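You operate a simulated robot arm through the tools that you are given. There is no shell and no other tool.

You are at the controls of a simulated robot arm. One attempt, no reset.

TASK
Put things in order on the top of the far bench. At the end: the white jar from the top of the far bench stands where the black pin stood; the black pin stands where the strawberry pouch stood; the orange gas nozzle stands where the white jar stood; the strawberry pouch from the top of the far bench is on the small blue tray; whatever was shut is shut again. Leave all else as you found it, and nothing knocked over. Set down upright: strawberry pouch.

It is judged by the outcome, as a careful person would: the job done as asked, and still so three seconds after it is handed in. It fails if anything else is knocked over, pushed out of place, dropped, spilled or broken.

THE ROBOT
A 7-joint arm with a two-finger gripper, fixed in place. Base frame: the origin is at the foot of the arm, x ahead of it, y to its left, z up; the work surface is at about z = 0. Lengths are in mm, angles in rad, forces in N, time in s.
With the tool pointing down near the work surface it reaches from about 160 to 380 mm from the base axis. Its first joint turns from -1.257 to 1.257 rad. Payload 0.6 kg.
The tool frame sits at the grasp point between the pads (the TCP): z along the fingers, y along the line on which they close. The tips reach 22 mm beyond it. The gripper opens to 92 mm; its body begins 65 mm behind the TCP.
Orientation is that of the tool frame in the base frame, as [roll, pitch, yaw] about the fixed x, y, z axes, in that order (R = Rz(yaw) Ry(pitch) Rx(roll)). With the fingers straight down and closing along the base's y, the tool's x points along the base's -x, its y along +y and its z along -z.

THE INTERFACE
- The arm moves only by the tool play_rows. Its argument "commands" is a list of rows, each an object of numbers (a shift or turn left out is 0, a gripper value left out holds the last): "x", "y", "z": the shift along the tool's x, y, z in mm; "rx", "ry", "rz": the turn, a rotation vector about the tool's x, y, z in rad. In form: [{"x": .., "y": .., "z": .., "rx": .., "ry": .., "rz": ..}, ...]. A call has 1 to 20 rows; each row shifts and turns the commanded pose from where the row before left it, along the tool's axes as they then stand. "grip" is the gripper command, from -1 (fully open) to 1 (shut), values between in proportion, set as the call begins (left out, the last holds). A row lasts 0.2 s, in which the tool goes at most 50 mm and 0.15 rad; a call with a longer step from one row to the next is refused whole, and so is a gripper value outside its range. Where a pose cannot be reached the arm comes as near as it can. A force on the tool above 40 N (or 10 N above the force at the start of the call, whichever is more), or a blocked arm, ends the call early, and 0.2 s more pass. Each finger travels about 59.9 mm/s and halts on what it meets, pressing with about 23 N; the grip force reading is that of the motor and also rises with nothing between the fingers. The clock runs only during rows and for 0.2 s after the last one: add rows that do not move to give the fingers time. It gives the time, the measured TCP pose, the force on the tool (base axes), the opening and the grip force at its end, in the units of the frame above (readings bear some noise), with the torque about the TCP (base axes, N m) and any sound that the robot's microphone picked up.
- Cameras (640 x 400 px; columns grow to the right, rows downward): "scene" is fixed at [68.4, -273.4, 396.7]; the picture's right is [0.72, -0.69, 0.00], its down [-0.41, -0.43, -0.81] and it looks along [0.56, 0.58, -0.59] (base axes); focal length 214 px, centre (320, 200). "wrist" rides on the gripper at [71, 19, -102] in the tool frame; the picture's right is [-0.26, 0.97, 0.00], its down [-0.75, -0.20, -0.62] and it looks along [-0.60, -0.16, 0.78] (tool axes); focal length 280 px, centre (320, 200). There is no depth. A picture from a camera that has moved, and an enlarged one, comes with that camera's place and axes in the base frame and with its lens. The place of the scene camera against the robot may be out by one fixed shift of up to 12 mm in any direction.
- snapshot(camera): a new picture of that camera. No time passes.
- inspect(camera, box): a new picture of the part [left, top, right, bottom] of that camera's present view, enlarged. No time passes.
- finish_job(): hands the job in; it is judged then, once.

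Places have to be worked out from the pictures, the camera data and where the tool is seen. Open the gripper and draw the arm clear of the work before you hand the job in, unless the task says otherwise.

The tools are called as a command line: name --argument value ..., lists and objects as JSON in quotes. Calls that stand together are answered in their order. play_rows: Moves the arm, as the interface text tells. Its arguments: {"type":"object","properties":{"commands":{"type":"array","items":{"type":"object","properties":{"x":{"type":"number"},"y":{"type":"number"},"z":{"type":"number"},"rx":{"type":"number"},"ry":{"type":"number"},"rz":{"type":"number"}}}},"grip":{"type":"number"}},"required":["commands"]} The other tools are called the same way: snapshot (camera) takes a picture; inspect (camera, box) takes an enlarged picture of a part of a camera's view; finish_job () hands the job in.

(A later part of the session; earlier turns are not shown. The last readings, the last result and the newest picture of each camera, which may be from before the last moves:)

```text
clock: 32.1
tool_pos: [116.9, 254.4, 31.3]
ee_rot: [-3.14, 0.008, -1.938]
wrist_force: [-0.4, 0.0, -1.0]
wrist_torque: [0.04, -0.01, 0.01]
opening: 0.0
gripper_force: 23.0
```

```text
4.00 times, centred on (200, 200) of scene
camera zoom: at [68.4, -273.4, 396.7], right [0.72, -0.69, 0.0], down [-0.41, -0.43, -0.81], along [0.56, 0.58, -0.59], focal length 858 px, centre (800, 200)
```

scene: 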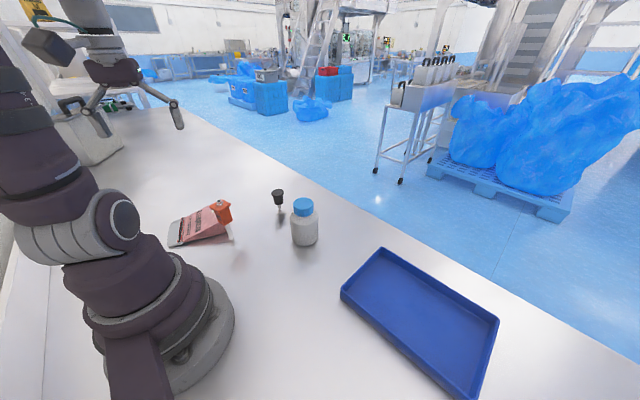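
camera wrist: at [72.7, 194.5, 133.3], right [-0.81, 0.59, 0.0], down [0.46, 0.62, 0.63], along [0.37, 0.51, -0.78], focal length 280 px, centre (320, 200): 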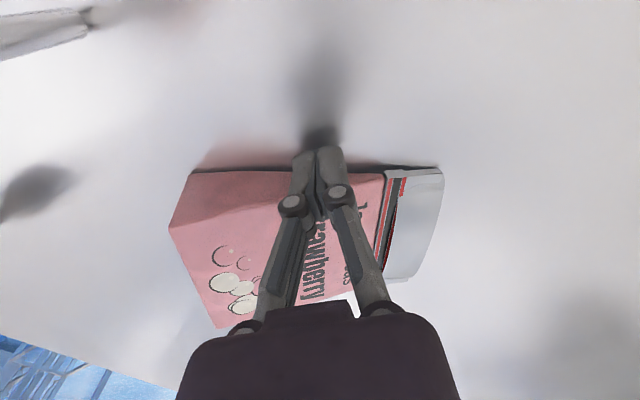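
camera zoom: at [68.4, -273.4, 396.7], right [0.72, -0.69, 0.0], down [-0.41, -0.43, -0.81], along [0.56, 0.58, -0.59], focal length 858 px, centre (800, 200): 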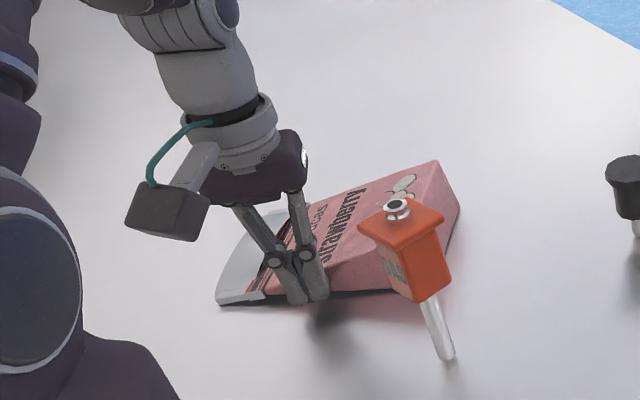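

The pouch is now clear: nozzle ~70 mm to its side. I back off, rise, and take an accurate look at where its base edge lies before tipping it up.

play_rows --commands '[{"x": 8}, {"x": 10}, {"z": -20}, {"z": -25}, {"z": -30}, {"z": -30}, {"z": -30}, {"z": -30}, {"x": 20, "z": -20}, {"x": 20, "z": -10}, {}]'

snapshot --camera "wrist"

inspect --camera "scene" --box '[150, 150, 310, 250]'

```text
clock: 34.5
tool_pos: [94.3, 198.5, 225.1]
ee_rot: [-3.141, 0.005, -1.94]
wrist_force: [0.6, -0.1, -0.4]
wrist_torque: [-0.02, 0.01, 0.02]
opening: 0.2
gripper_force: 23.0
```

```text
taken
camera wrist: at [51.0, 138.9, 327.3], right [-0.81, 0.59, 0.0], down [0.46, 0.63, 0.63], along [0.37, 0.51, -0.78], focal length 280 px, centre (320, 200)
```

wrist: 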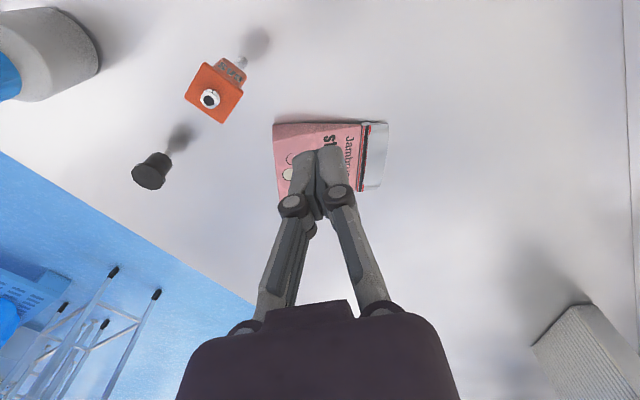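

```text
4.00 times, centred on (230, 200) of scene
camera zoom: at [68.4, -273.4, 396.7], right [0.72, -0.69, 0.0], down [-0.41, -0.43, -0.81], along [0.56, 0.58, -0.59], focal length 858 px, centre (680, 200)
```

zoom: 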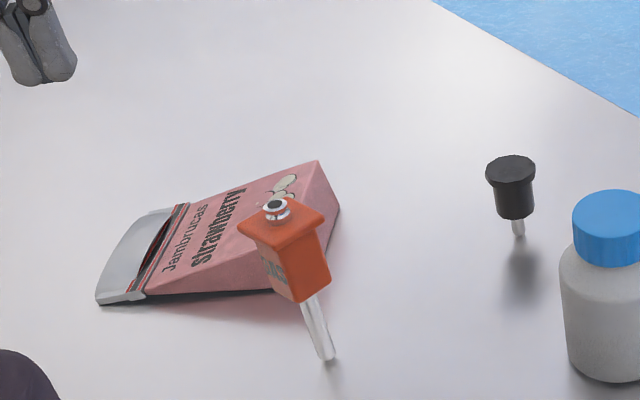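

The closed fingers hide the pouch; I open the gripper to see it unobstructed and zoom in.

play_rows --commands '[{}, {}, {}, {}]' --grip -1

inspect --camera "wrist" --box '[250, 90, 410, 230]'

```text
clock: 35.5
tool_pos: [94.4, 199.1, 225.5]
ee_rot: [-3.139, 0.007, -1.94]
wrist_force: [0.0, 0.0, 0.9]
wrist_torque: [0.01, 0.02, 0.03]
opening: 92.1
gripper_force: 0.2
```

```text
2.86 times, centred on (330, 160) of wrist
camera zoom: at [51.1, 139.1, 327.1], right [-0.81, 0.59, 0.0], down [0.46, 0.62, 0.63], along [0.37, 0.51, -0.78], focal length 801 px, centre (291, 314)
```

zoom: 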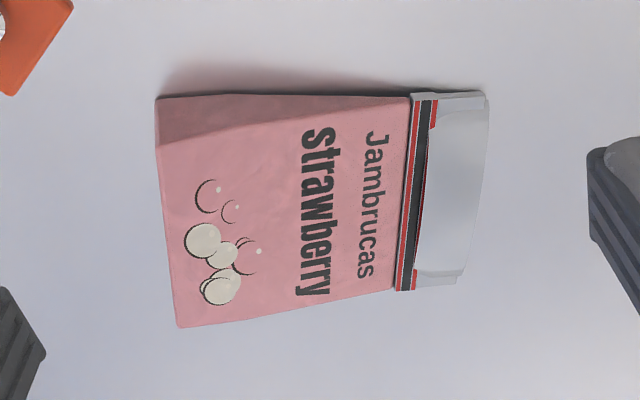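

Base's upper edge runs from (176, 223) to (232, 298) at z≈42, midpoint ≈(204, 260). I close the fingers, align, and hover just above that edge so the fingertips' inner side sits ~5 mm inside it.

play_rows --commands '[{"rz": 0.126}, {"rz": 0.126}, {"x": -28.5, "y": -15.4, "z": 15}, {"x": -28.5, "y": -15.4, "z": 15}, {"x": -28.5, "y": -15.4, "z": 15}, {"x": -28.3, "y": -15.4, "z": 15}, {"z": 20}, {"z": 20}, {"z": 20}, {"z": 15}, {}]' --grip 1

snapshot --camera "wrist"

inspect --camera "scene" --box '[150, 130, 310, 250]'

```text
clock: 37.9
tool_pos: [211.7, 257.2, 89.9]
ee_rot: [3.14, 0.007, -2.192]
wrist_force: [-1.2, -0.3, 0.4]
wrist_torque: [0.01, 0.02, -0.01]
opening: 0.0
gripper_force: 23.5
```

```text
taken
camera wrist: at [154.8, 209.0, 192.1], right [-0.63, 0.77, 0.0], down [0.6, 0.49, 0.63], along [0.49, 0.4, -0.78], focal length 280 px, centre (320, 200)
```

wrist: 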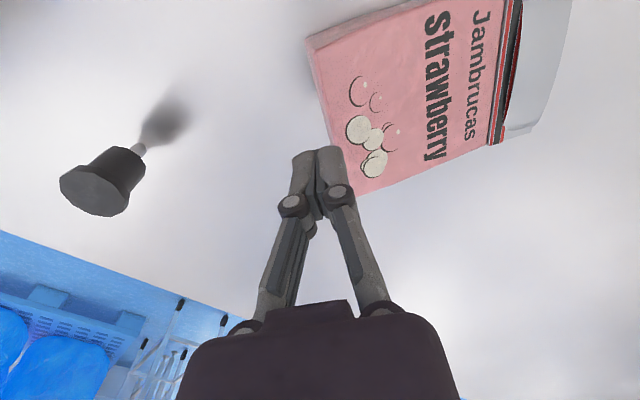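

```text
3.33 times, centred on (230, 190) of scene
camera zoom: at [68.4, -273.4, 396.7], right [0.72, -0.69, 0.0], down [-0.41, -0.43, -0.81], along [0.56, 0.58, -0.59], focal length 715 px, centre (620, 233)
```

zoom: 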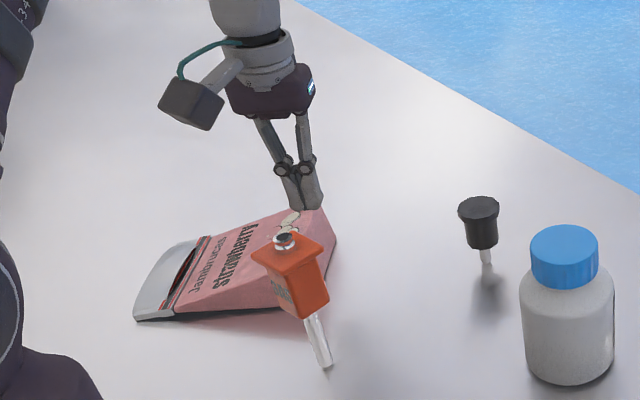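

Fingertips hover 26 mm above the base edge, centred. I lower gently until I feel contact.

play_rows --commands '[{"z": 8}, {"z": 7}, {"z": 5}, {"z": 2}, {"z": 1}, {}]'

play_rows --commands '[{"z": 1}, {"z": 1}, {}]'

```text
clock: 39.3
tool_pos: [213.3, 257.0, 68.0]
ee_rot: [-3.142, 0.007, -2.191]
wrist_force: [-0.3, 0.3, 0.2]
wrist_torque: [-0.02, 0.01, -0.02]
opening: 0.0
gripper_force: 22.8
```

```text
clock: 40.1
tool_pos: [211.8, 255.5, 66.2]
ee_rot: [-3.141, 0.006, -2.193]
wrist_force: [0.2, 0.4, 0.1]
wrist_torque: [0.02, -0.01, 0.03]
opening: 0.1
gripper_force: 23.3
```

No contact yet at z = 66. I continue in 1 mm steps.

play_rows --commands '[{"z": 1}, {"z": 1}, {}]'

play_rows --commands '[{"z": 1}, {"z": 1}, {}]'

inspect --camera "scene" --box '[180, 150, 270, 230]'

```text
clock: 40.9
tool_pos: [211.2, 256.7, 64.2]
ee_rot: [-3.14, 0.007, -2.193]
wrist_force: [-0.5, -0.1, 0.3]
wrist_torque: [0.03, 0.03, -0.01]
opening: 0.0
gripper_force: 24.1
```

```text
clock: 41.7
tool_pos: [211.8, 256.3, 64.1]
ee_rot: [3.141, 0.008, -2.192]
wrist_force: [-0.2, 0.4, 0.5]
wrist_torque: [0.0, -0.01, 0.0]
opening: 0.0
gripper_force: 23.2
```

```text
5.00 times, centred on (225, 190) of scene
camera zoom: at [68.4, -273.4, 396.7], right [0.72, -0.69, 0.0], down [-0.41, -0.43, -0.81], along [0.56, 0.58, -0.59], focal length 1072 px, centre (795, 250)
```

zoom: 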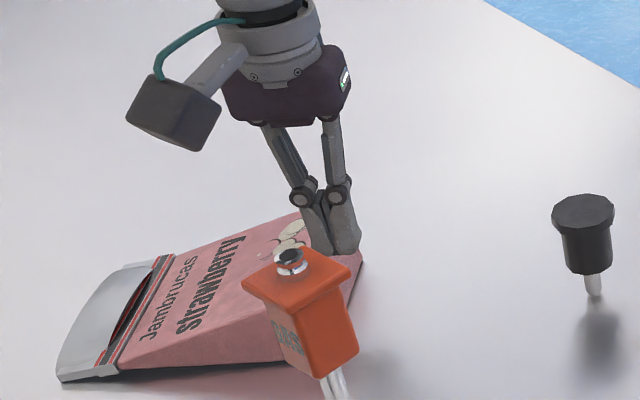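

Still no contact; continuing down in small steps.

play_rows --commands '[{"z": 1}, {"z": 1}, {"z": 1}, {}]'

play_rows --commands '[{"z": 1}, {"z": 1}, {"z": 1}, {}]'

inspect --camera "scene" --box '[180, 150, 270, 230]'

inspect --camera "wrist" --box '[240, 20, 420, 220]'

```text
clock: 42.7
tool_pos: [212.5, 256.8, 61.4]
ee_rot: [-3.14, 0.008, -2.192]
wrist_force: [0.0, 0.0, 1.1]
wrist_torque: [-0.01, -0.02, -0.03]
opening: 0.0
gripper_force: 23.0
```

```text
clock: 43.7
tool_pos: [211.8, 257.5, 56.1]
ee_rot: [3.141, 0.008, -2.192]
wrist_force: [-0.5, -0.2, -0.2]
wrist_torque: [0.02, -0.02, -0.03]
opening: 0.3
gripper_force: 22.7
```

```text
5.00 times, centred on (225, 190) of scene
camera zoom: at [68.4, -273.4, 396.7], right [0.72, -0.69, 0.0], down [-0.41, -0.43, -0.81], along [0.56, 0.58, -0.59], focal length 1072 px, centre (795, 250)
```

zoom: 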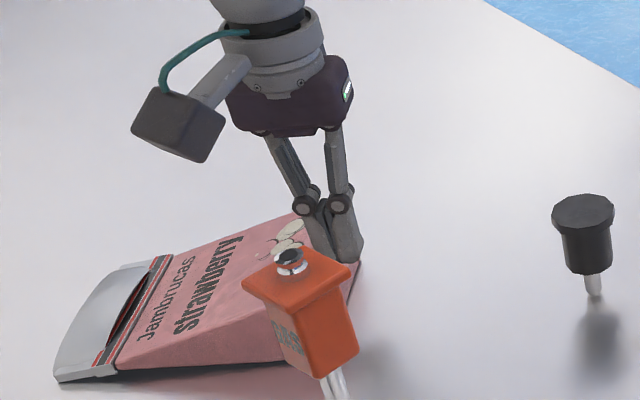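

```text
2.00 times, centred on (330, 120) of wrist
camera zoom: at [154.7, 209.6, 158.9], right [-0.63, 0.77, 0.0], down [0.6, 0.49, 0.63], along [0.49, 0.4, -0.78], focal length 561 px, centre (300, 360)
```

zoom: 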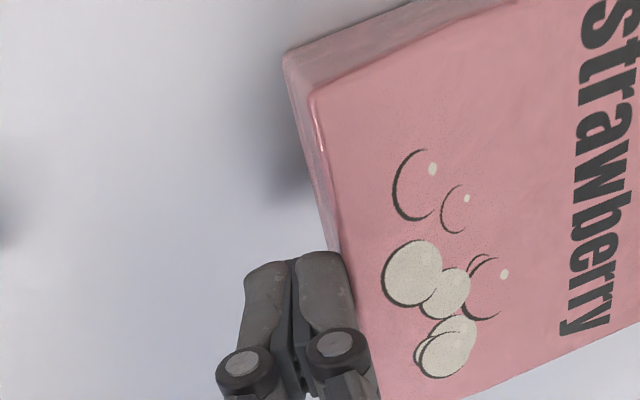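

The tips slipped just in front of the base edge without disturbing it much. I raise, shift ~9 mm over the pouch, and come down again to touch its top face near the edge.

play_rows --commands '[{"y": -2}, {"z": -10}, {"z": -10}, {"y": 5}, {"y": 6}, {"z": 5}, {"z": 2}, {}]'

play_rows --commands '[{"z": 1}, {"z": 1}, {"z": 1}, {}]'

play_rows --commands '[{"z": 1}, {"z": 1}, {}]'

```text
clock: 45.5
tool_pos: [204.9, 262.3, 71.0]
ee_rot: [-3.141, 0.006, -2.193]
wrist_force: [-0.5, -0.5, -1.1]
wrist_torque: [0.03, -0.03, 0.01]
opening: 0.0
gripper_force: 22.9
```

```text
clock: 46.5
tool_pos: [206.8, 261.7, 66.7]
ee_rot: [-3.141, 0.008, -2.192]
wrist_force: [0.2, -0.1, -0.4]
wrist_torque: [0.02, -0.01, -0.01]
opening: 0.0
gripper_force: 23.4
```

```text
clock: 47.3
tool_pos: [205.8, 262.2, 64.7]
ee_rot: [3.139, 0.008, -2.19]
wrist_force: [-1.7, 1.8, 14.7]
wrist_torque: [0.05, 0.12, -0.02]
opening: 0.0
gripper_force: 23.4
```

Contact: 14.7 N upward on the tool at the base edge. Now I drag along the pouch's base direction while keeping pressure, to lever its mouth end up — in small monitored steps.

play_rows --commands '[{"y": -2}, {"y": -2}, {"y": -2}, {}]'

inspect --camera "scene" --box '[180, 150, 270, 230]'

inspect --camera "wrist" --box '[240, 20, 420, 220]'

```text
clock: 48.3
tool_pos: [210.0, 257.9, 66.2]
ee_rot: [3.141, 0.007, -2.191]
wrist_force: [-0.6, 1.3, 15.1]
wrist_torque: [0.04, 0.06, -0.01]
opening: 0.0
gripper_force: 23.1
```

```text
5.00 times, centred on (225, 190) of scene
camera zoom: at [68.4, -273.4, 396.7], right [0.72, -0.69, 0.0], down [-0.41, -0.43, -0.81], along [0.56, 0.58, -0.59], focal length 1072 px, centre (795, 250)
```

zoom: 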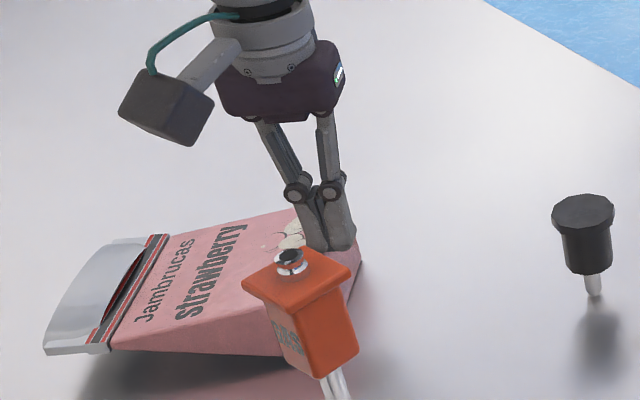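

```text
2.00 times, centred on (330, 120) of wrist
camera zoom: at [153.0, 211.2, 167.3], right [-0.63, 0.77, 0.0], down [0.6, 0.49, 0.63], along [0.49, 0.4, -0.78], focal length 561 px, centre (300, 360)
```

zoom: 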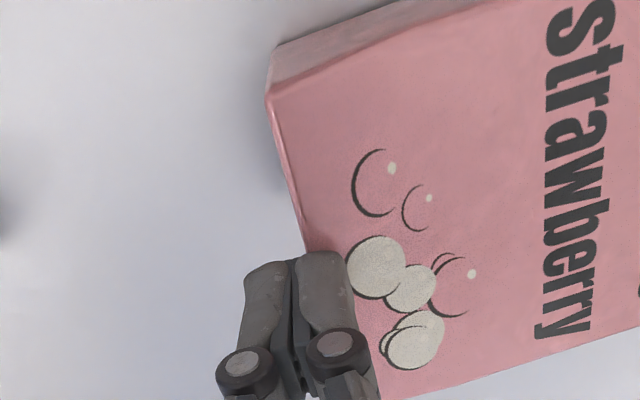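

It works: the mouth end is lifting and the base edge stays put. I continue the drag with the same pressure.

play_rows --commands '[{"y": -2}, {"y": -2}, {"y": -2}, {}]'

inspect --camera "scene" --box '[180, 140, 270, 230]'

```text
clock: 49.3
tool_pos: [214.3, 254.1, 64.6]
ee_rot: [-3.141, 0.007, -2.192]
wrist_force: [1.3, 1.4, 20.6]
wrist_torque: [0.07, 0.09, 0.01]
opening: 0.2
gripper_force: 23.1
```

```text
4.44 times, centred on (225, 185) of scene
camera zoom: at [68.4, -273.4, 396.7], right [0.72, -0.69, 0.0], down [-0.41, -0.43, -0.81], along [0.56, 0.58, -0.59], focal length 953 px, centre (742, 267)
```

zoom: 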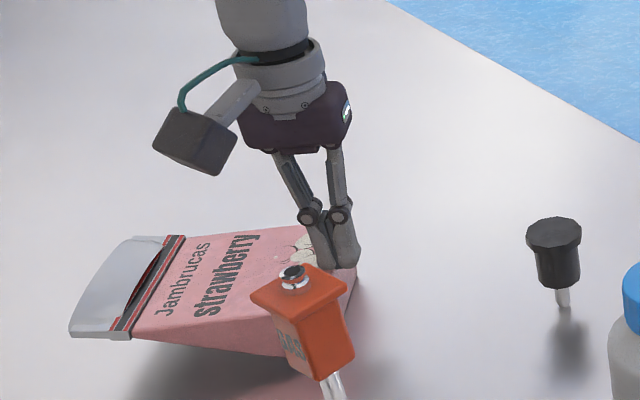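

Rising nicely, force 20 N. Continue along the arc, starting to lower slightly.

play_rows --commands '[{"y": -2}, {"y": -2}, {"y": -2, "z": 0.4}, {}]'

inspect --camera "scene" --box '[180, 140, 270, 230]'

```text
clock: 50.3
tool_pos: [219.4, 250.6, 64.1]
ee_rot: [3.141, 0.007, -2.193]
wrist_force: [2.4, -2.6, 15.7]
wrist_torque: [0.03, 0.05, 0.03]
opening: 0.0
gripper_force: 23.1
```

```text
4.44 times, centred on (225, 185) of scene
camera zoom: at [68.4, -273.4, 396.7], right [0.72, -0.69, 0.0], down [-0.41, -0.43, -0.81], along [0.56, 0.58, -0.59], focal length 953 px, centre (742, 267)
```

zoom: 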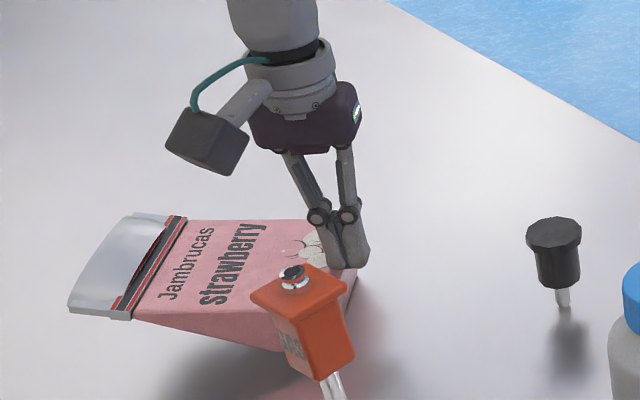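

Tilt is now ~25°. I keep following the arc.

play_rows --commands '[{"y": -2.4, "z": 0.4}, {"y": -2.4, "z": 0.6}, {"y": -2.4, "z": 0.7}, {}]'

inspect --camera "scene" --box '[180, 140, 270, 230]'

```text
clock: 51.3
tool_pos: [224.2, 247.2, 62.4]
ee_rot: [3.14, 0.009, -2.191]
wrist_force: [0.0, -0.3, 1.1]
wrist_torque: [-0.02, 0.0, 0.0]
opening: 0.1
gripper_force: 23.1
```

```text
4.44 times, centred on (225, 185) of scene
camera zoom: at [68.4, -273.4, 396.7], right [0.72, -0.69, 0.0], down [-0.41, -0.43, -0.81], along [0.56, 0.58, -0.59], focal length 953 px, centre (742, 267)
```

zoom: 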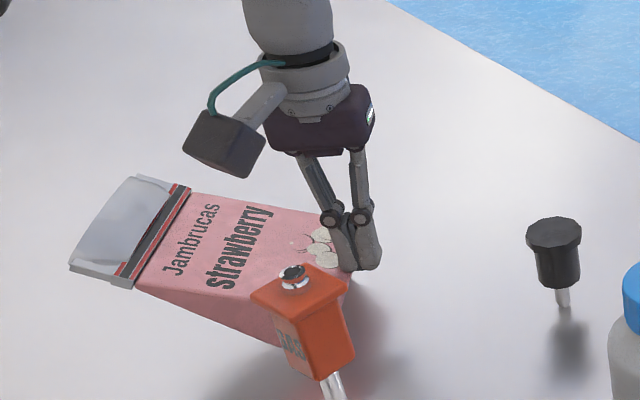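

Tilt ~37° but the force dropped; I check the wrist view to see whether the fingertips are still well on the pouch's edge.

inspect --camera "wrist" --box '[240, 20, 420, 220]'

```text
2.00 times, centred on (330, 120) of wrist
camera zoom: at [167.2, 199.9, 164.2], right [-0.63, 0.77, 0.0], down [0.6, 0.49, 0.63], along [0.49, 0.4, -0.78], focal length 561 px, centre (300, 360)
```

zoom: 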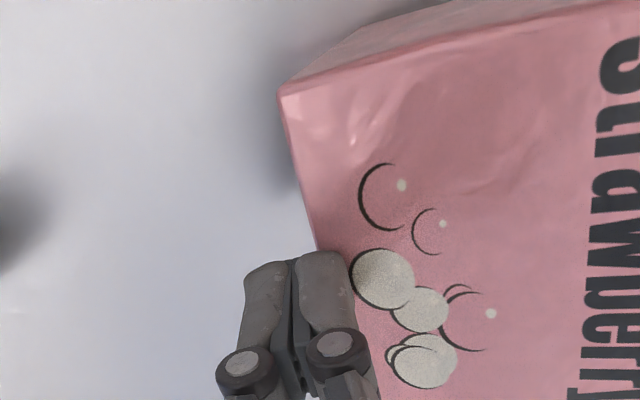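

The tips are still ~7 mm inside the edge. I press 1 mm more and continue the arc.

play_rows --commands '[{"z": 1}, {"y": -2.3, "z": 1}, {"y": -2.3, "z": 1}, {}]'

inspect --camera "scene" --box '[180, 140, 270, 230]'

inspect --camera "wrist" --box '[240, 20, 420, 220]'

```text
clock: 52.3
tool_pos: [229.4, 243.9, 59.7]
ee_rot: [3.141, 0.008, -2.193]
wrist_force: [-0.6, 0.3, 0.1]
wrist_torque: [-0.02, 0.01, 0.02]
opening: 0.0
gripper_force: 23.2
```

```text
4.44 times, centred on (225, 185) of scene
camera zoom: at [68.4, -273.4, 396.7], right [0.72, -0.69, 0.0], down [-0.41, -0.43, -0.81], along [0.56, 0.58, -0.59], focal length 953 px, centre (742, 267)
```

zoom: 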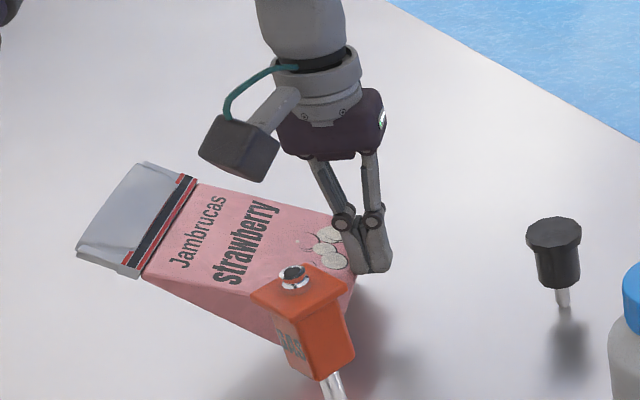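

```text
2.00 times, centred on (330, 120) of wrist
camera zoom: at [172.3, 196.6, 161.1], right [-0.63, 0.77, 0.0], down [0.6, 0.49, 0.63], along [0.49, 0.4, -0.78], focal length 561 px, centre (300, 360)
```

zoom: 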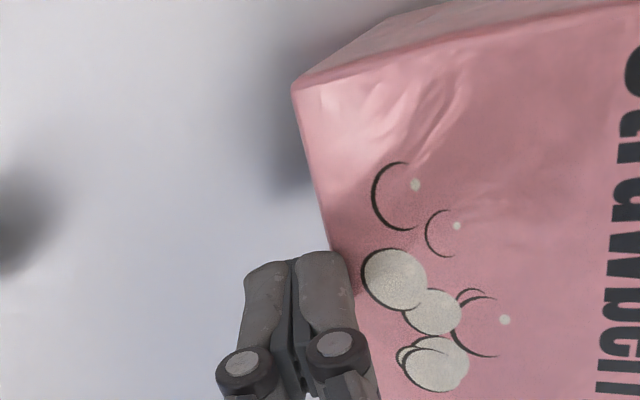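

Now ~43°, fingertips near the edge. From here pressing mainly downward rotates it, so I go down more than sideways.

play_rows --commands '[{"z": 1.5}, {"y": -0.7, "z": 1.5}, {"y": -1, "z": 1.5}, {}]'

inspect --camera "scene" --box '[180, 140, 270, 230]'

inspect --camera "wrist" --box '[240, 20, 420, 220]'

```text
clock: 53.3
tool_pos: [229.8, 243.9, 55.3]
ee_rot: [3.14, 0.007, -2.194]
wrist_force: [0.9, 0.3, 0.7]
wrist_torque: [0.01, 0.01, 0.04]
opening: 0.0
gripper_force: 22.9
```

```text
4.44 times, centred on (225, 185) of scene
camera zoom: at [68.4, -273.4, 396.7], right [0.72, -0.69, 0.0], down [-0.41, -0.43, -0.81], along [0.56, 0.58, -0.59], focal length 953 px, centre (742, 267)
```

zoom: 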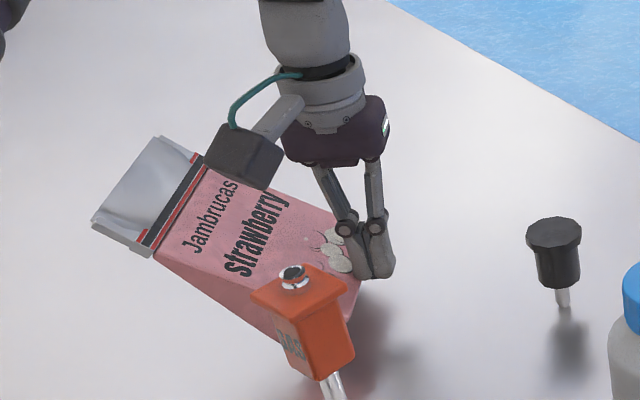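

```text
2.00 times, centred on (330, 120) of wrist
camera zoom: at [172.9, 196.1, 156.4], right [-0.63, 0.77, 0.0], down [0.6, 0.49, 0.63], along [0.49, 0.4, -0.78], focal length 561 px, centre (300, 360)
```

zoom: 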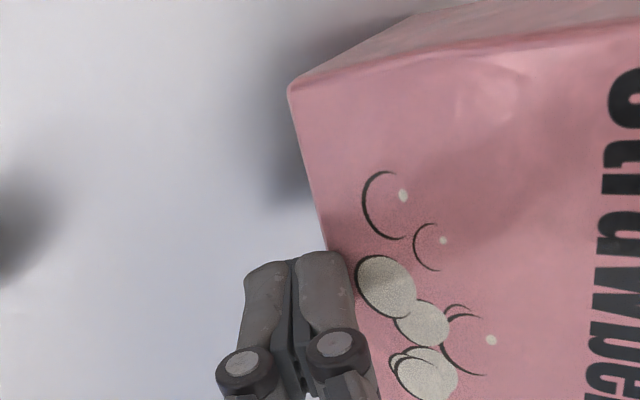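

~50° now and stable. Continue with the same down-and-out motion.

play_rows --commands '[{"y": -0.8, "z": 1.6}, {"y": -0.8, "z": 1.6}, {"y": -0.8, "z": 1.6}, {}]'

inspect --camera "scene" --box '[180, 140, 270, 230]'

inspect --camera "wrist" --box '[240, 0, 440, 220]'

```text
clock: 54.3
tool_pos: [232.0, 242.0, 50.2]
ee_rot: [3.142, 0.007, -2.191]
wrist_force: [-0.3, 0.0, 0.0]
wrist_torque: [0.03, -0.03, 0.04]
opening: 0.2
gripper_force: 23.2
```

```text
4.44 times, centred on (225, 185) of scene
camera zoom: at [68.4, -273.4, 396.7], right [0.72, -0.69, 0.0], down [-0.41, -0.43, -0.81], along [0.56, 0.58, -0.59], focal length 953 px, centre (742, 267)
```

zoom: 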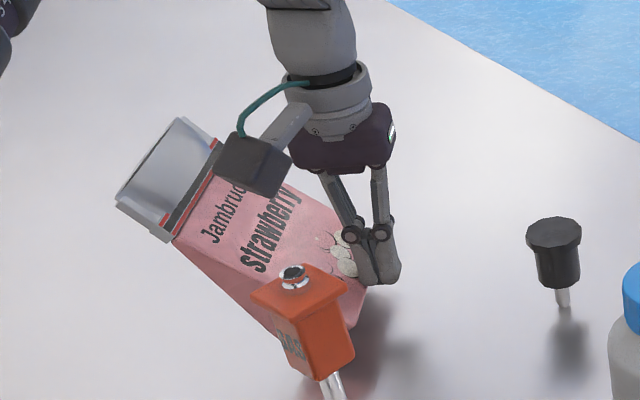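

```text
1.82 times, centred on (340, 110) of wrist
camera zoom: at [175.0, 194.7, 151.5], right [-0.63, 0.77, 0.0], down [0.6, 0.49, 0.63], along [0.49, 0.4, -0.78], focal length 510 px, centre (284, 364)
```

zoom: 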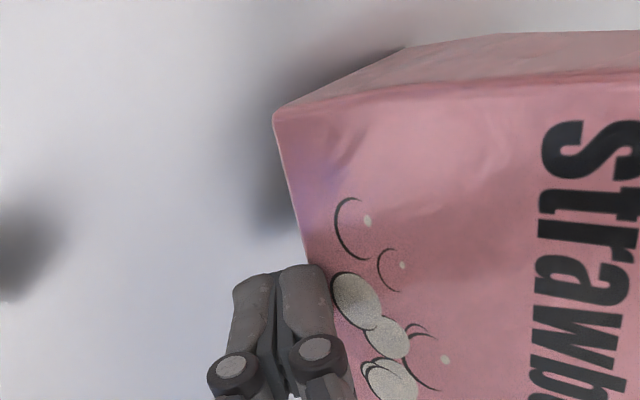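

~57°. Continuing.

play_rows --commands '[{"y": -0.7, "z": 1.6}, {"y": -0.7, "z": 1.6}, {"y": -0.6, "z": 1.6}, {}]'

inspect --camera "scene" --box '[180, 130, 270, 230]'

inspect --camera "wrist" --box '[240, 0, 440, 220]'

```text
clock: 55.3
tool_pos: [235.2, 240.7, 45.5]
ee_rot: [-3.142, 0.007, -2.193]
wrist_force: [0.5, 0.0, 0.3]
wrist_torque: [0.01, -0.02, -0.01]
opening: 0.2
gripper_force: 22.5
```

```text
4.00 times, centred on (225, 180) of scene
camera zoom: at [68.4, -273.4, 396.7], right [0.72, -0.69, 0.0], down [-0.41, -0.43, -0.81], along [0.56, 0.58, -0.59], focal length 858 px, centre (700, 280)
```

zoom: 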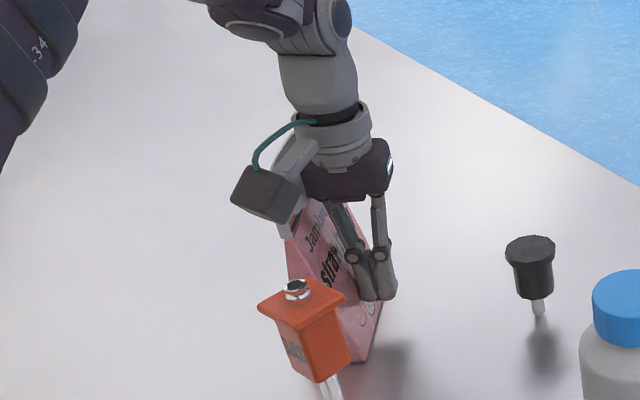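

```text
1.82 times, centred on (340, 110) of wrist
camera zoom: at [176.9, 193.4, 147.1], right [-0.63, 0.77, 0.0], down [0.6, 0.49, 0.63], along [0.49, 0.4, -0.78], focal length 510 px, centre (284, 364)
```

zoom: 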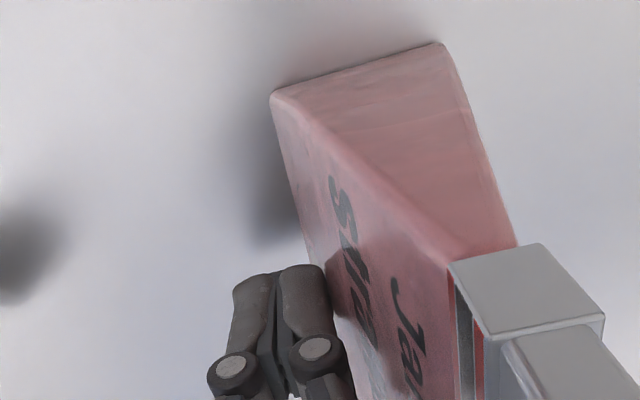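

The pouch has tipped over onto its base and stands. I now back the fingers away from it along its front direction, slowly, and check it stays put.

play_rows --commands '[{"y": -2}, {"y": -3}, {"y": -4}, {}]'

inspect --camera "scene" --box '[180, 130, 270, 230]'

snapshot --camera "wrist"

```text
clock: 56.3
tool_pos: [240.9, 235.7, 46.3]
ee_rot: [3.141, 0.007, -2.192]
wrist_force: [-0.8, -0.2, 0.3]
wrist_torque: [0.0, 0.02, -0.02]
opening: 0.0
gripper_force: 22.7
```

```text
4.00 times, centred on (225, 180) of scene
camera zoom: at [68.4, -273.4, 396.7], right [0.72, -0.69, 0.0], down [-0.41, -0.43, -0.81], along [0.56, 0.58, -0.59], focal length 858 px, centre (700, 280)
```

zoom: 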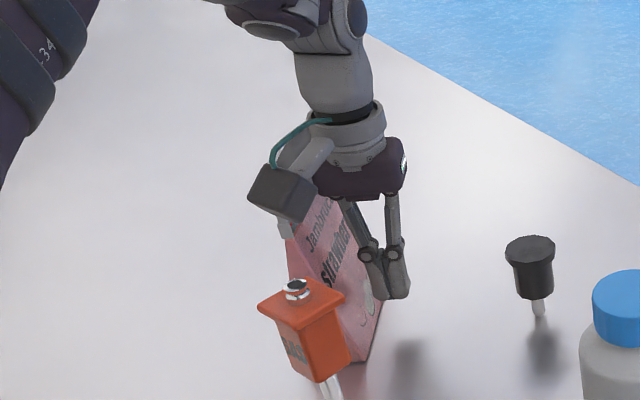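

```text
taken
camera wrist: at [184.1, 188.0, 147.5], right [-0.63, 0.77, 0.0], down [0.6, 0.49, 0.63], along [0.49, 0.4, -0.78], focal length 280 px, centre (320, 200)
```

wrist: 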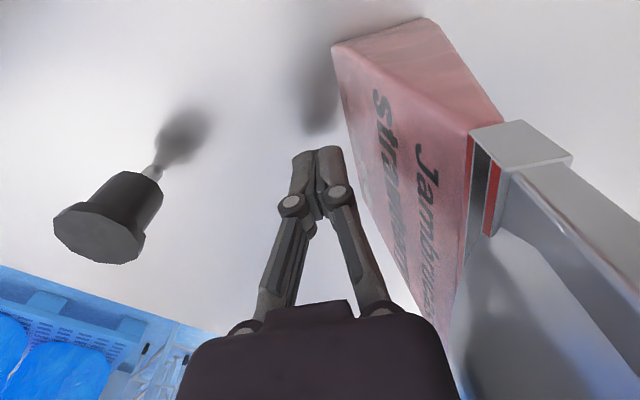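

The pouch stands upright on its own. I continue away from it, then straight up, staying clear of the pin.

play_rows --commands '[{"y": -6}, {"y": -8}, {"y": -8}, {"z": -15}, {"z": -20}, {"z": -25}, {"z": -25}, {"z": -25}, {"z": -25}, {"z": -15}, {}]'

snapshot --camera "wrist"

snapshot --camera "scene"

```text
clock: 58.7
tool_pos: [258.0, 223.2, 194.6]
ee_rot: [-3.141, 0.008, -2.191]
wrist_force: [-0.8, -0.1, -0.8]
wrist_torque: [-0.01, 0.01, 0.01]
opening: 0.0
gripper_force: 22.7
```

```text
taken
camera wrist: at [201.5, 175.4, 296.3], right [-0.63, 0.77, 0.0], down [0.6, 0.49, 0.63], along [0.49, 0.4, -0.78], focal length 280 px, centre (320, 200)
```

wrist: 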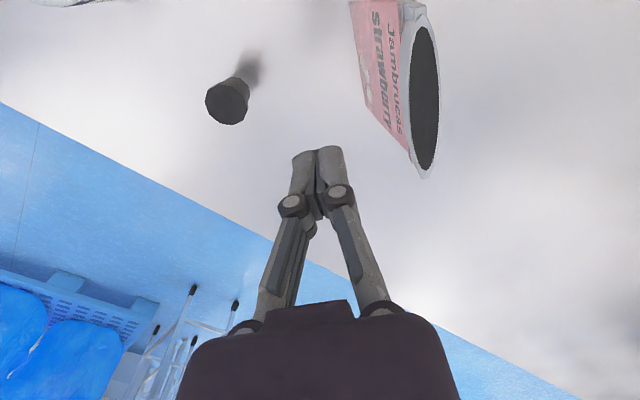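

```text
taken
```

scene: 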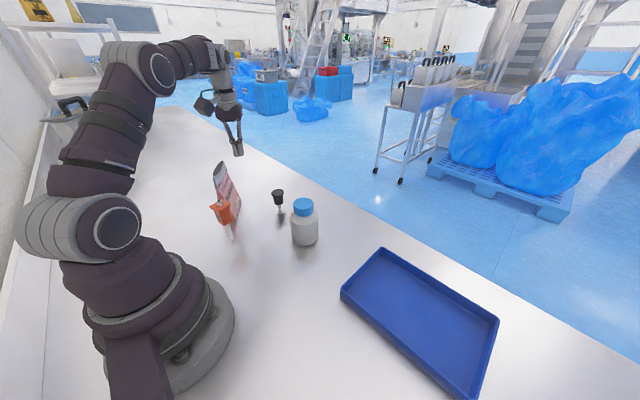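

Pouch is standing. I retract, rise and open the gripper to measure its new position and its clip band.

play_rows --commands '[{"z": -15}, {"x": 24, "y": 5.9, "z": -15}, {"x": 24, "y": 5.9, "z": -15}, {"x": 24, "y": 5.9, "z": -15}, {"x": 24, "y": 5.9, "z": -15}, {"rz": -0.1}, {}]' --grip -1

snapshot --camera "wrist"

inspect --camera "wrist" --box '[280, 30, 440, 190]'

inspect --camera "scene" --box '[170, 140, 290, 250]'

```text
clock: 60.3
tool_pos: [182.4, 156.5, 269.9]
ee_rot: [3.141, 0.008, -2.093]
wrist_force: [0.4, -1.3, 0.9]
wrist_torque: [0.04, 0.02, 0.01]
opening: 92.0
gripper_force: 0.0
```

```text
taken
camera wrist: at [130.3, 103.4, 371.8], right [-0.71, 0.71, 0.0], down [0.55, 0.55, 0.63], along [0.45, 0.45, -0.78], focal length 280 px, centre (320, 200)
```

wrist: 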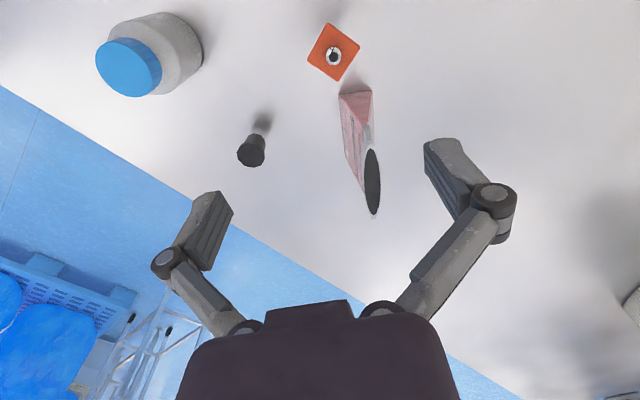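

```text
2.50 times, centred on (360, 110) of wrist
camera zoom: at [130.3, 103.4, 371.8], right [-0.71, 0.71, 0.0], down [0.55, 0.55, 0.63], along [0.45, 0.45, -0.78], focal length 701 px, centre (220, 425)
```

zoom: 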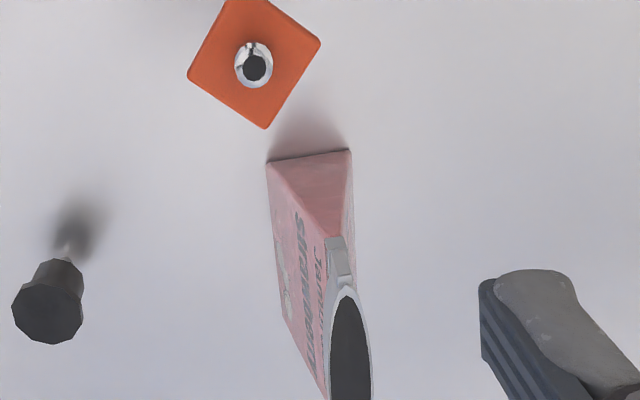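

```text
3.64 times, centred on (230, 195) of scene
camera zoom: at [68.4, -273.4, 396.7], right [0.72, -0.69, 0.0], down [-0.41, -0.43, -0.81], along [0.56, 0.58, -0.59], focal length 780 px, centre (647, 218)
```

zoom: 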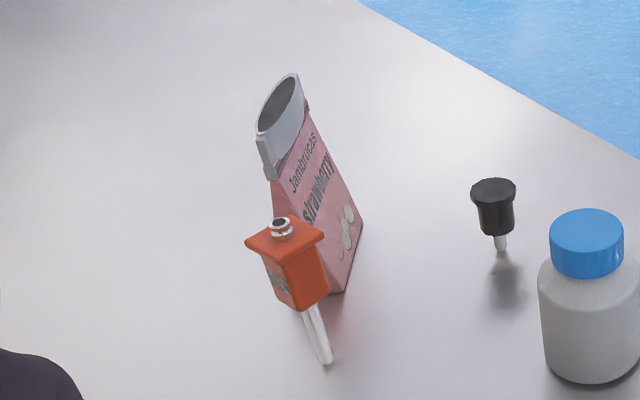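

The pouch stands at ≈(207, 255), thin axis along (0.81, −0.59). Its profile narrows to a neck at z≈103 and flares again to the ring at 150, so gripping higher (TCP z≈112) will lock under the flare instead of squeezing off the wedge as before. I move above it with fingers open.

play_rows --commands '[{"rz": 0.1086}, {"x": -23.6, "y": 9.5, "z": 16}, {"x": -23.6, "y": 9.5, "z": 16}, {"x": -23.6, "y": 9.5, "z": 16}, {"x": -23.4, "y": 9.5, "z": 16}, {}]'

snapshot --camera "wrist"

inspect --camera "wrist" --box '[240, 0, 440, 200]'

```text
clock: 61.7
tool_pos: [208.6, 256.6, 207.4]
ee_rot: [3.14, 0.008, -2.2]
wrist_force: [-1.5, -0.6, 1.0]
wrist_torque: [-0.04, -0.01, 0.02]
opening: 91.9
gripper_force: 0.0
```

```text
taken
camera wrist: at [150.5, 209.9, 308.2], right [-0.63, 0.78, 0.0], down [0.61, 0.48, 0.63], along [0.49, 0.4, -0.78], focal length 280 px, centre (320, 200)
```

wrist: 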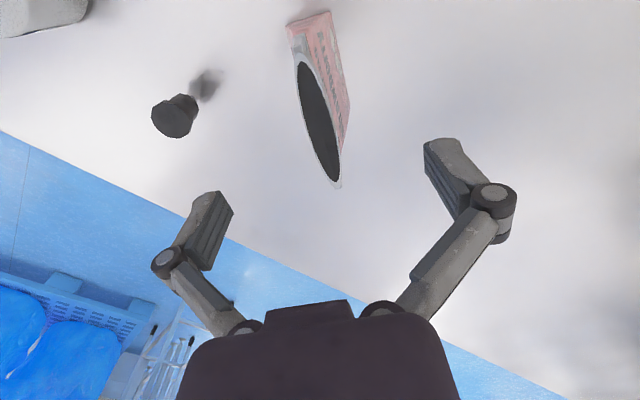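

```text
2.00 times, centred on (340, 100) of wrist
camera zoom: at [150.5, 209.9, 308.2], right [-0.63, 0.78, 0.0], down [0.61, 0.48, 0.63], along [0.49, 0.4, -0.78], focal length 561 px, centre (280, 400)
```

zoom: 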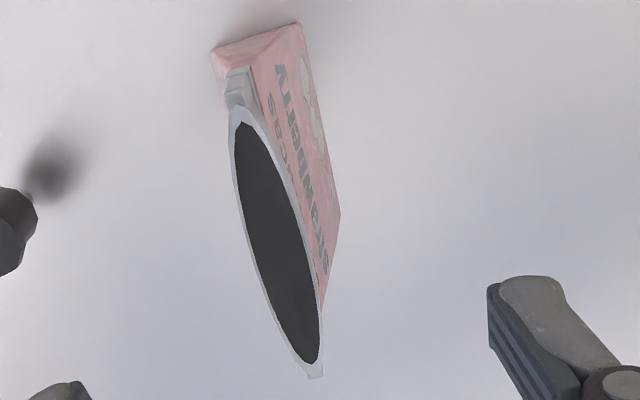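

Alignment is within 1–2 mm. I descend to z≈112 around the neck.

play_rows --commands '[{"y": 0.8, "z": 15}, {"z": 15}, {"z": 15}, {"z": 15}, {"z": 15}, {"z": 12}, {"z": 8}, {}]'

play_rows --commands '[{}, {}, {}, {}, {}]' --grip 0.45

snapshot --camera "wrist"

inspect --camera "scene" --box '[170, 110, 290, 230]'

```text
clock: 63.5
tool_pos: [207.4, 256.8, 111.5]
ee_rot: [3.142, 0.008, -2.201]
wrist_force: [0.7, 0.8, 0.2]
wrist_torque: [0.01, -0.01, 0.04]
opening: 91.7
gripper_force: 0.0
```

```text
clock: 64.7
tool_pos: [208.5, 258.0, 111.4]
ee_rot: [3.141, 0.006, -2.202]
wrist_force: [0.6, -1.3, 0.2]
wrist_torque: [0.04, 0.04, 0.0]
opening: 25.3
gripper_force: 0.1
```

```text
taken
camera wrist: at [150.5, 210.3, 213.2], right [-0.63, 0.78, 0.0], down [0.61, 0.48, 0.63], along [0.49, 0.4, -0.78], focal length 280 px, centre (320, 200)
```

wrist: 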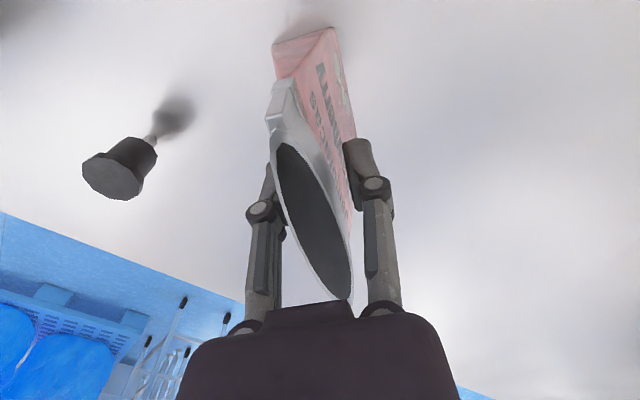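

```text
3.33 times, centred on (230, 170) of scene
camera zoom: at [68.4, -273.4, 396.7], right [0.72, -0.69, 0.0], down [-0.41, -0.43, -0.81], along [0.56, 0.58, -0.59], focal length 715 px, centre (620, 300)
```

zoom: 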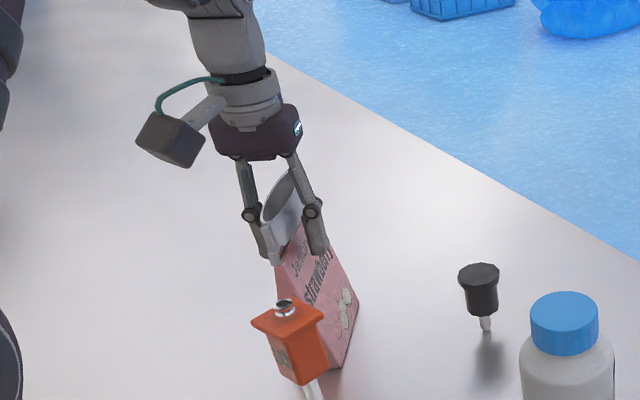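

The pads straddle the neck just below the ring. I close to grip.

play_rows --commands '[{}, {}, {}]' --grip 0.7

play_rows --commands '[{}, {}, {}]' --grip 1

snapshot --camera "wrist"

inspect --camera "scene" --box '[170, 110, 290, 230]'

```text
clock: 65.5
tool_pos: [207.3, 257.9, 110.9]
ee_rot: [3.142, 0.006, -2.201]
wrist_force: [0.1, 1.0, 0.0]
wrist_torque: [-0.01, 0.02, 0.01]
opening: 13.6
gripper_force: 0.1
```

```text
clock: 66.3
tool_pos: [208.1, 256.9, 112.4]
ee_rot: [-3.141, 0.006, -2.202]
wrist_force: [-0.4, 0.0, 0.4]
wrist_torque: [0.05, 0.03, 0.02]
opening: 10.9
gripper_force: 23.3
```

```text
taken
camera wrist: at [150.5, 210.3, 213.2], right [-0.63, 0.78, 0.0], down [0.61, 0.48, 0.63], along [0.49, 0.4, -0.78], focal length 280 px, centre (320, 200)
```

wrist: 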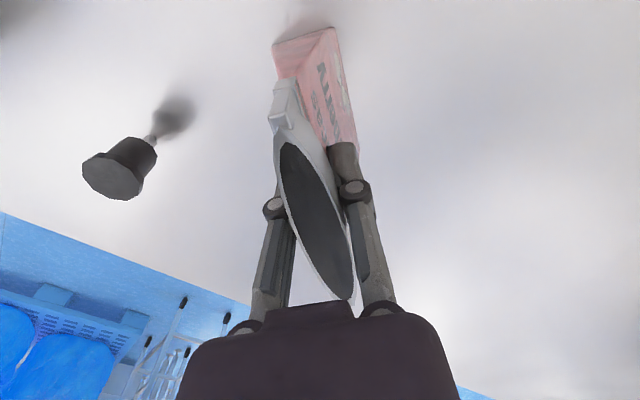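

```text
3.33 times, centred on (230, 170) of scene
camera zoom: at [68.4, -273.4, 396.7], right [0.72, -0.69, 0.0], down [-0.41, -0.43, -0.81], along [0.56, 0.58, -0.59], focal length 715 px, centre (620, 300)
```

zoom: 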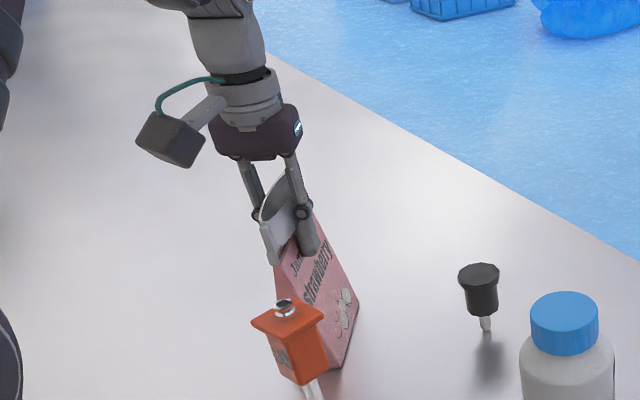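

Gripped at 10.9 mm — still at the fingertips on the wedge. I'd rather hold on the band/ring, so I reopen, raise 10 mm, and re-close to compare.

play_rows --commands '[{}, {}, {}]' --grip 0.4

play_rows --commands '[{"z": -5}, {"z": -5}, {}]'

play_rows --commands '[{}, {}, {}, {}]' --grip 1

snapshot --camera "wrist"

inspect --camera "scene" --box '[190, 120, 270, 210]'

```text
clock: 67.1
tool_pos: [208.7, 257.6, 111.0]
ee_rot: [3.139, 0.007, -2.201]
wrist_force: [-0.1, 0.0, -0.5]
wrist_torque: [0.01, -0.02, -0.02]
opening: 27.8
gripper_force: 0.0
```

```text
clock: 67.9
tool_pos: [206.4, 258.5, 121.6]
ee_rot: [3.142, 0.007, -2.201]
wrist_force: [-0.1, 0.4, 0.5]
wrist_torque: [0.0, -0.02, -0.01]
opening: 27.5
gripper_force: 0.1
```

```text
clock: 68.9
tool_pos: [207.2, 258.2, 121.2]
ee_rot: [3.141, 0.006, -2.202]
wrist_force: [1.0, -0.4, -0.6]
wrist_torque: [0.0, -0.03, -0.02]
opening: 7.3
gripper_force: 23.6
```

```text
taken
camera wrist: at [149.7, 210.7, 223.1], right [-0.63, 0.78, 0.0], down [0.61, 0.48, 0.63], along [0.49, 0.4, -0.78], focal length 280 px, centre (320, 200)
```

wrist: 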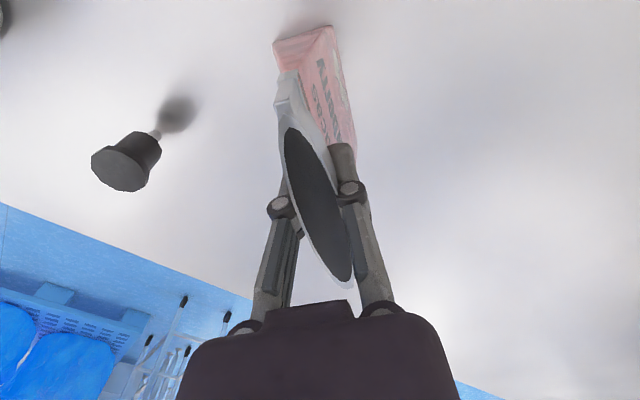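

```text
4.44 times, centred on (230, 165) of scene
camera zoom: at [68.4, -273.4, 396.7], right [0.72, -0.69, 0.0], down [-0.41, -0.43, -0.81], along [0.56, 0.58, -0.59], focal length 953 px, centre (720, 356)
```

zoom: 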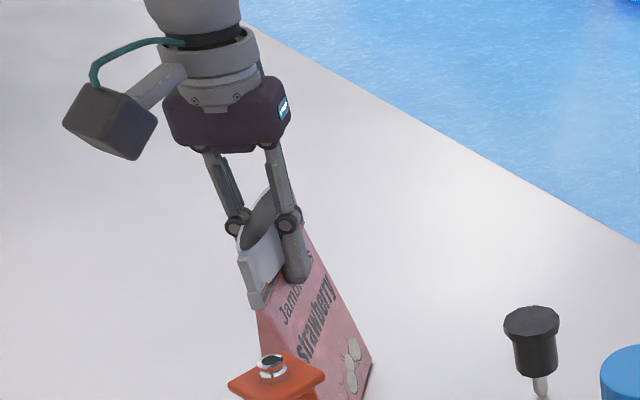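

Closing to 7.3 mm shows the pads still only touch the tapering wedge (which squeezes the pouch downward — the cause of the drop). The rim at z≈150 is the widest upper part, where a horizontal squeeze won't eject it; I reopen, raise so the pads centre on the rim, and close there.

play_rows --commands '[{}, {}, {}]' --grip 0.3

play_rows --commands '[{"z": -8}, {"z": -8}, {"z": -8}, {}]'

play_rows --commands '[{}, {}, {}, {}]' --grip 0.9

snapshot --camera "wrist"

inspect --camera "scene" --box '[190, 110, 270, 210]'

```text
clock: 69.7
tool_pos: [207.1, 258.3, 121.8]
ee_rot: [3.141, 0.008, -2.199]
wrist_force: [-0.3, -0.3, -0.2]
wrist_torque: [0.05, 0.03, 0.02]
opening: 32.3
gripper_force: 0.0
```

```text
clock: 70.7
tool_pos: [207.4, 257.2, 144.8]
ee_rot: [3.14, 0.007, -2.201]
wrist_force: [0.4, -0.4, 0.8]
wrist_torque: [-0.01, -0.01, 0.0]
opening: 32.0
gripper_force: 0.0
```

```text
clock: 71.7
tool_pos: [207.9, 258.8, 144.7]
ee_rot: [-3.14, 0.008, -2.202]
wrist_force: [0.0, 0.6, 0.0]
wrist_torque: [0.01, 0.03, -0.02]
opening: 6.1
gripper_force: 23.2
```

```text
taken
camera wrist: at [150.3, 210.2, 246.2], right [-0.63, 0.78, 0.0], down [0.61, 0.48, 0.63], along [0.49, 0.4, -0.78], focal length 280 px, centre (320, 200)
```

wrist: 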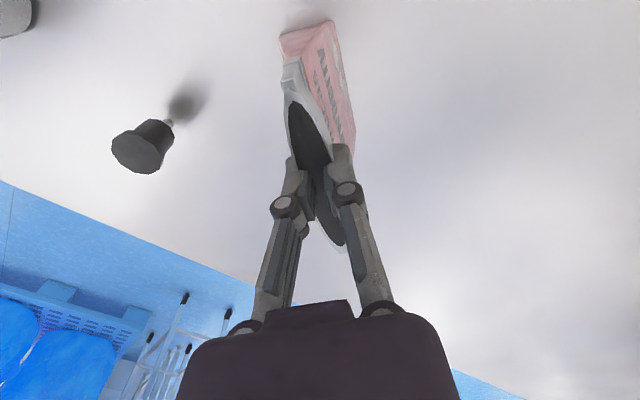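

```text
4.00 times, centred on (230, 160) of scene
camera zoom: at [68.4, -273.4, 396.7], right [0.72, -0.69, 0.0], down [-0.41, -0.43, -0.81], along [0.56, 0.58, -0.59], focal length 858 px, centre (680, 360)
```

zoom: 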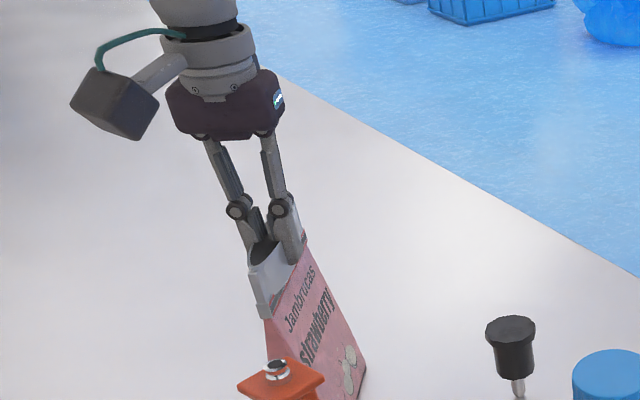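

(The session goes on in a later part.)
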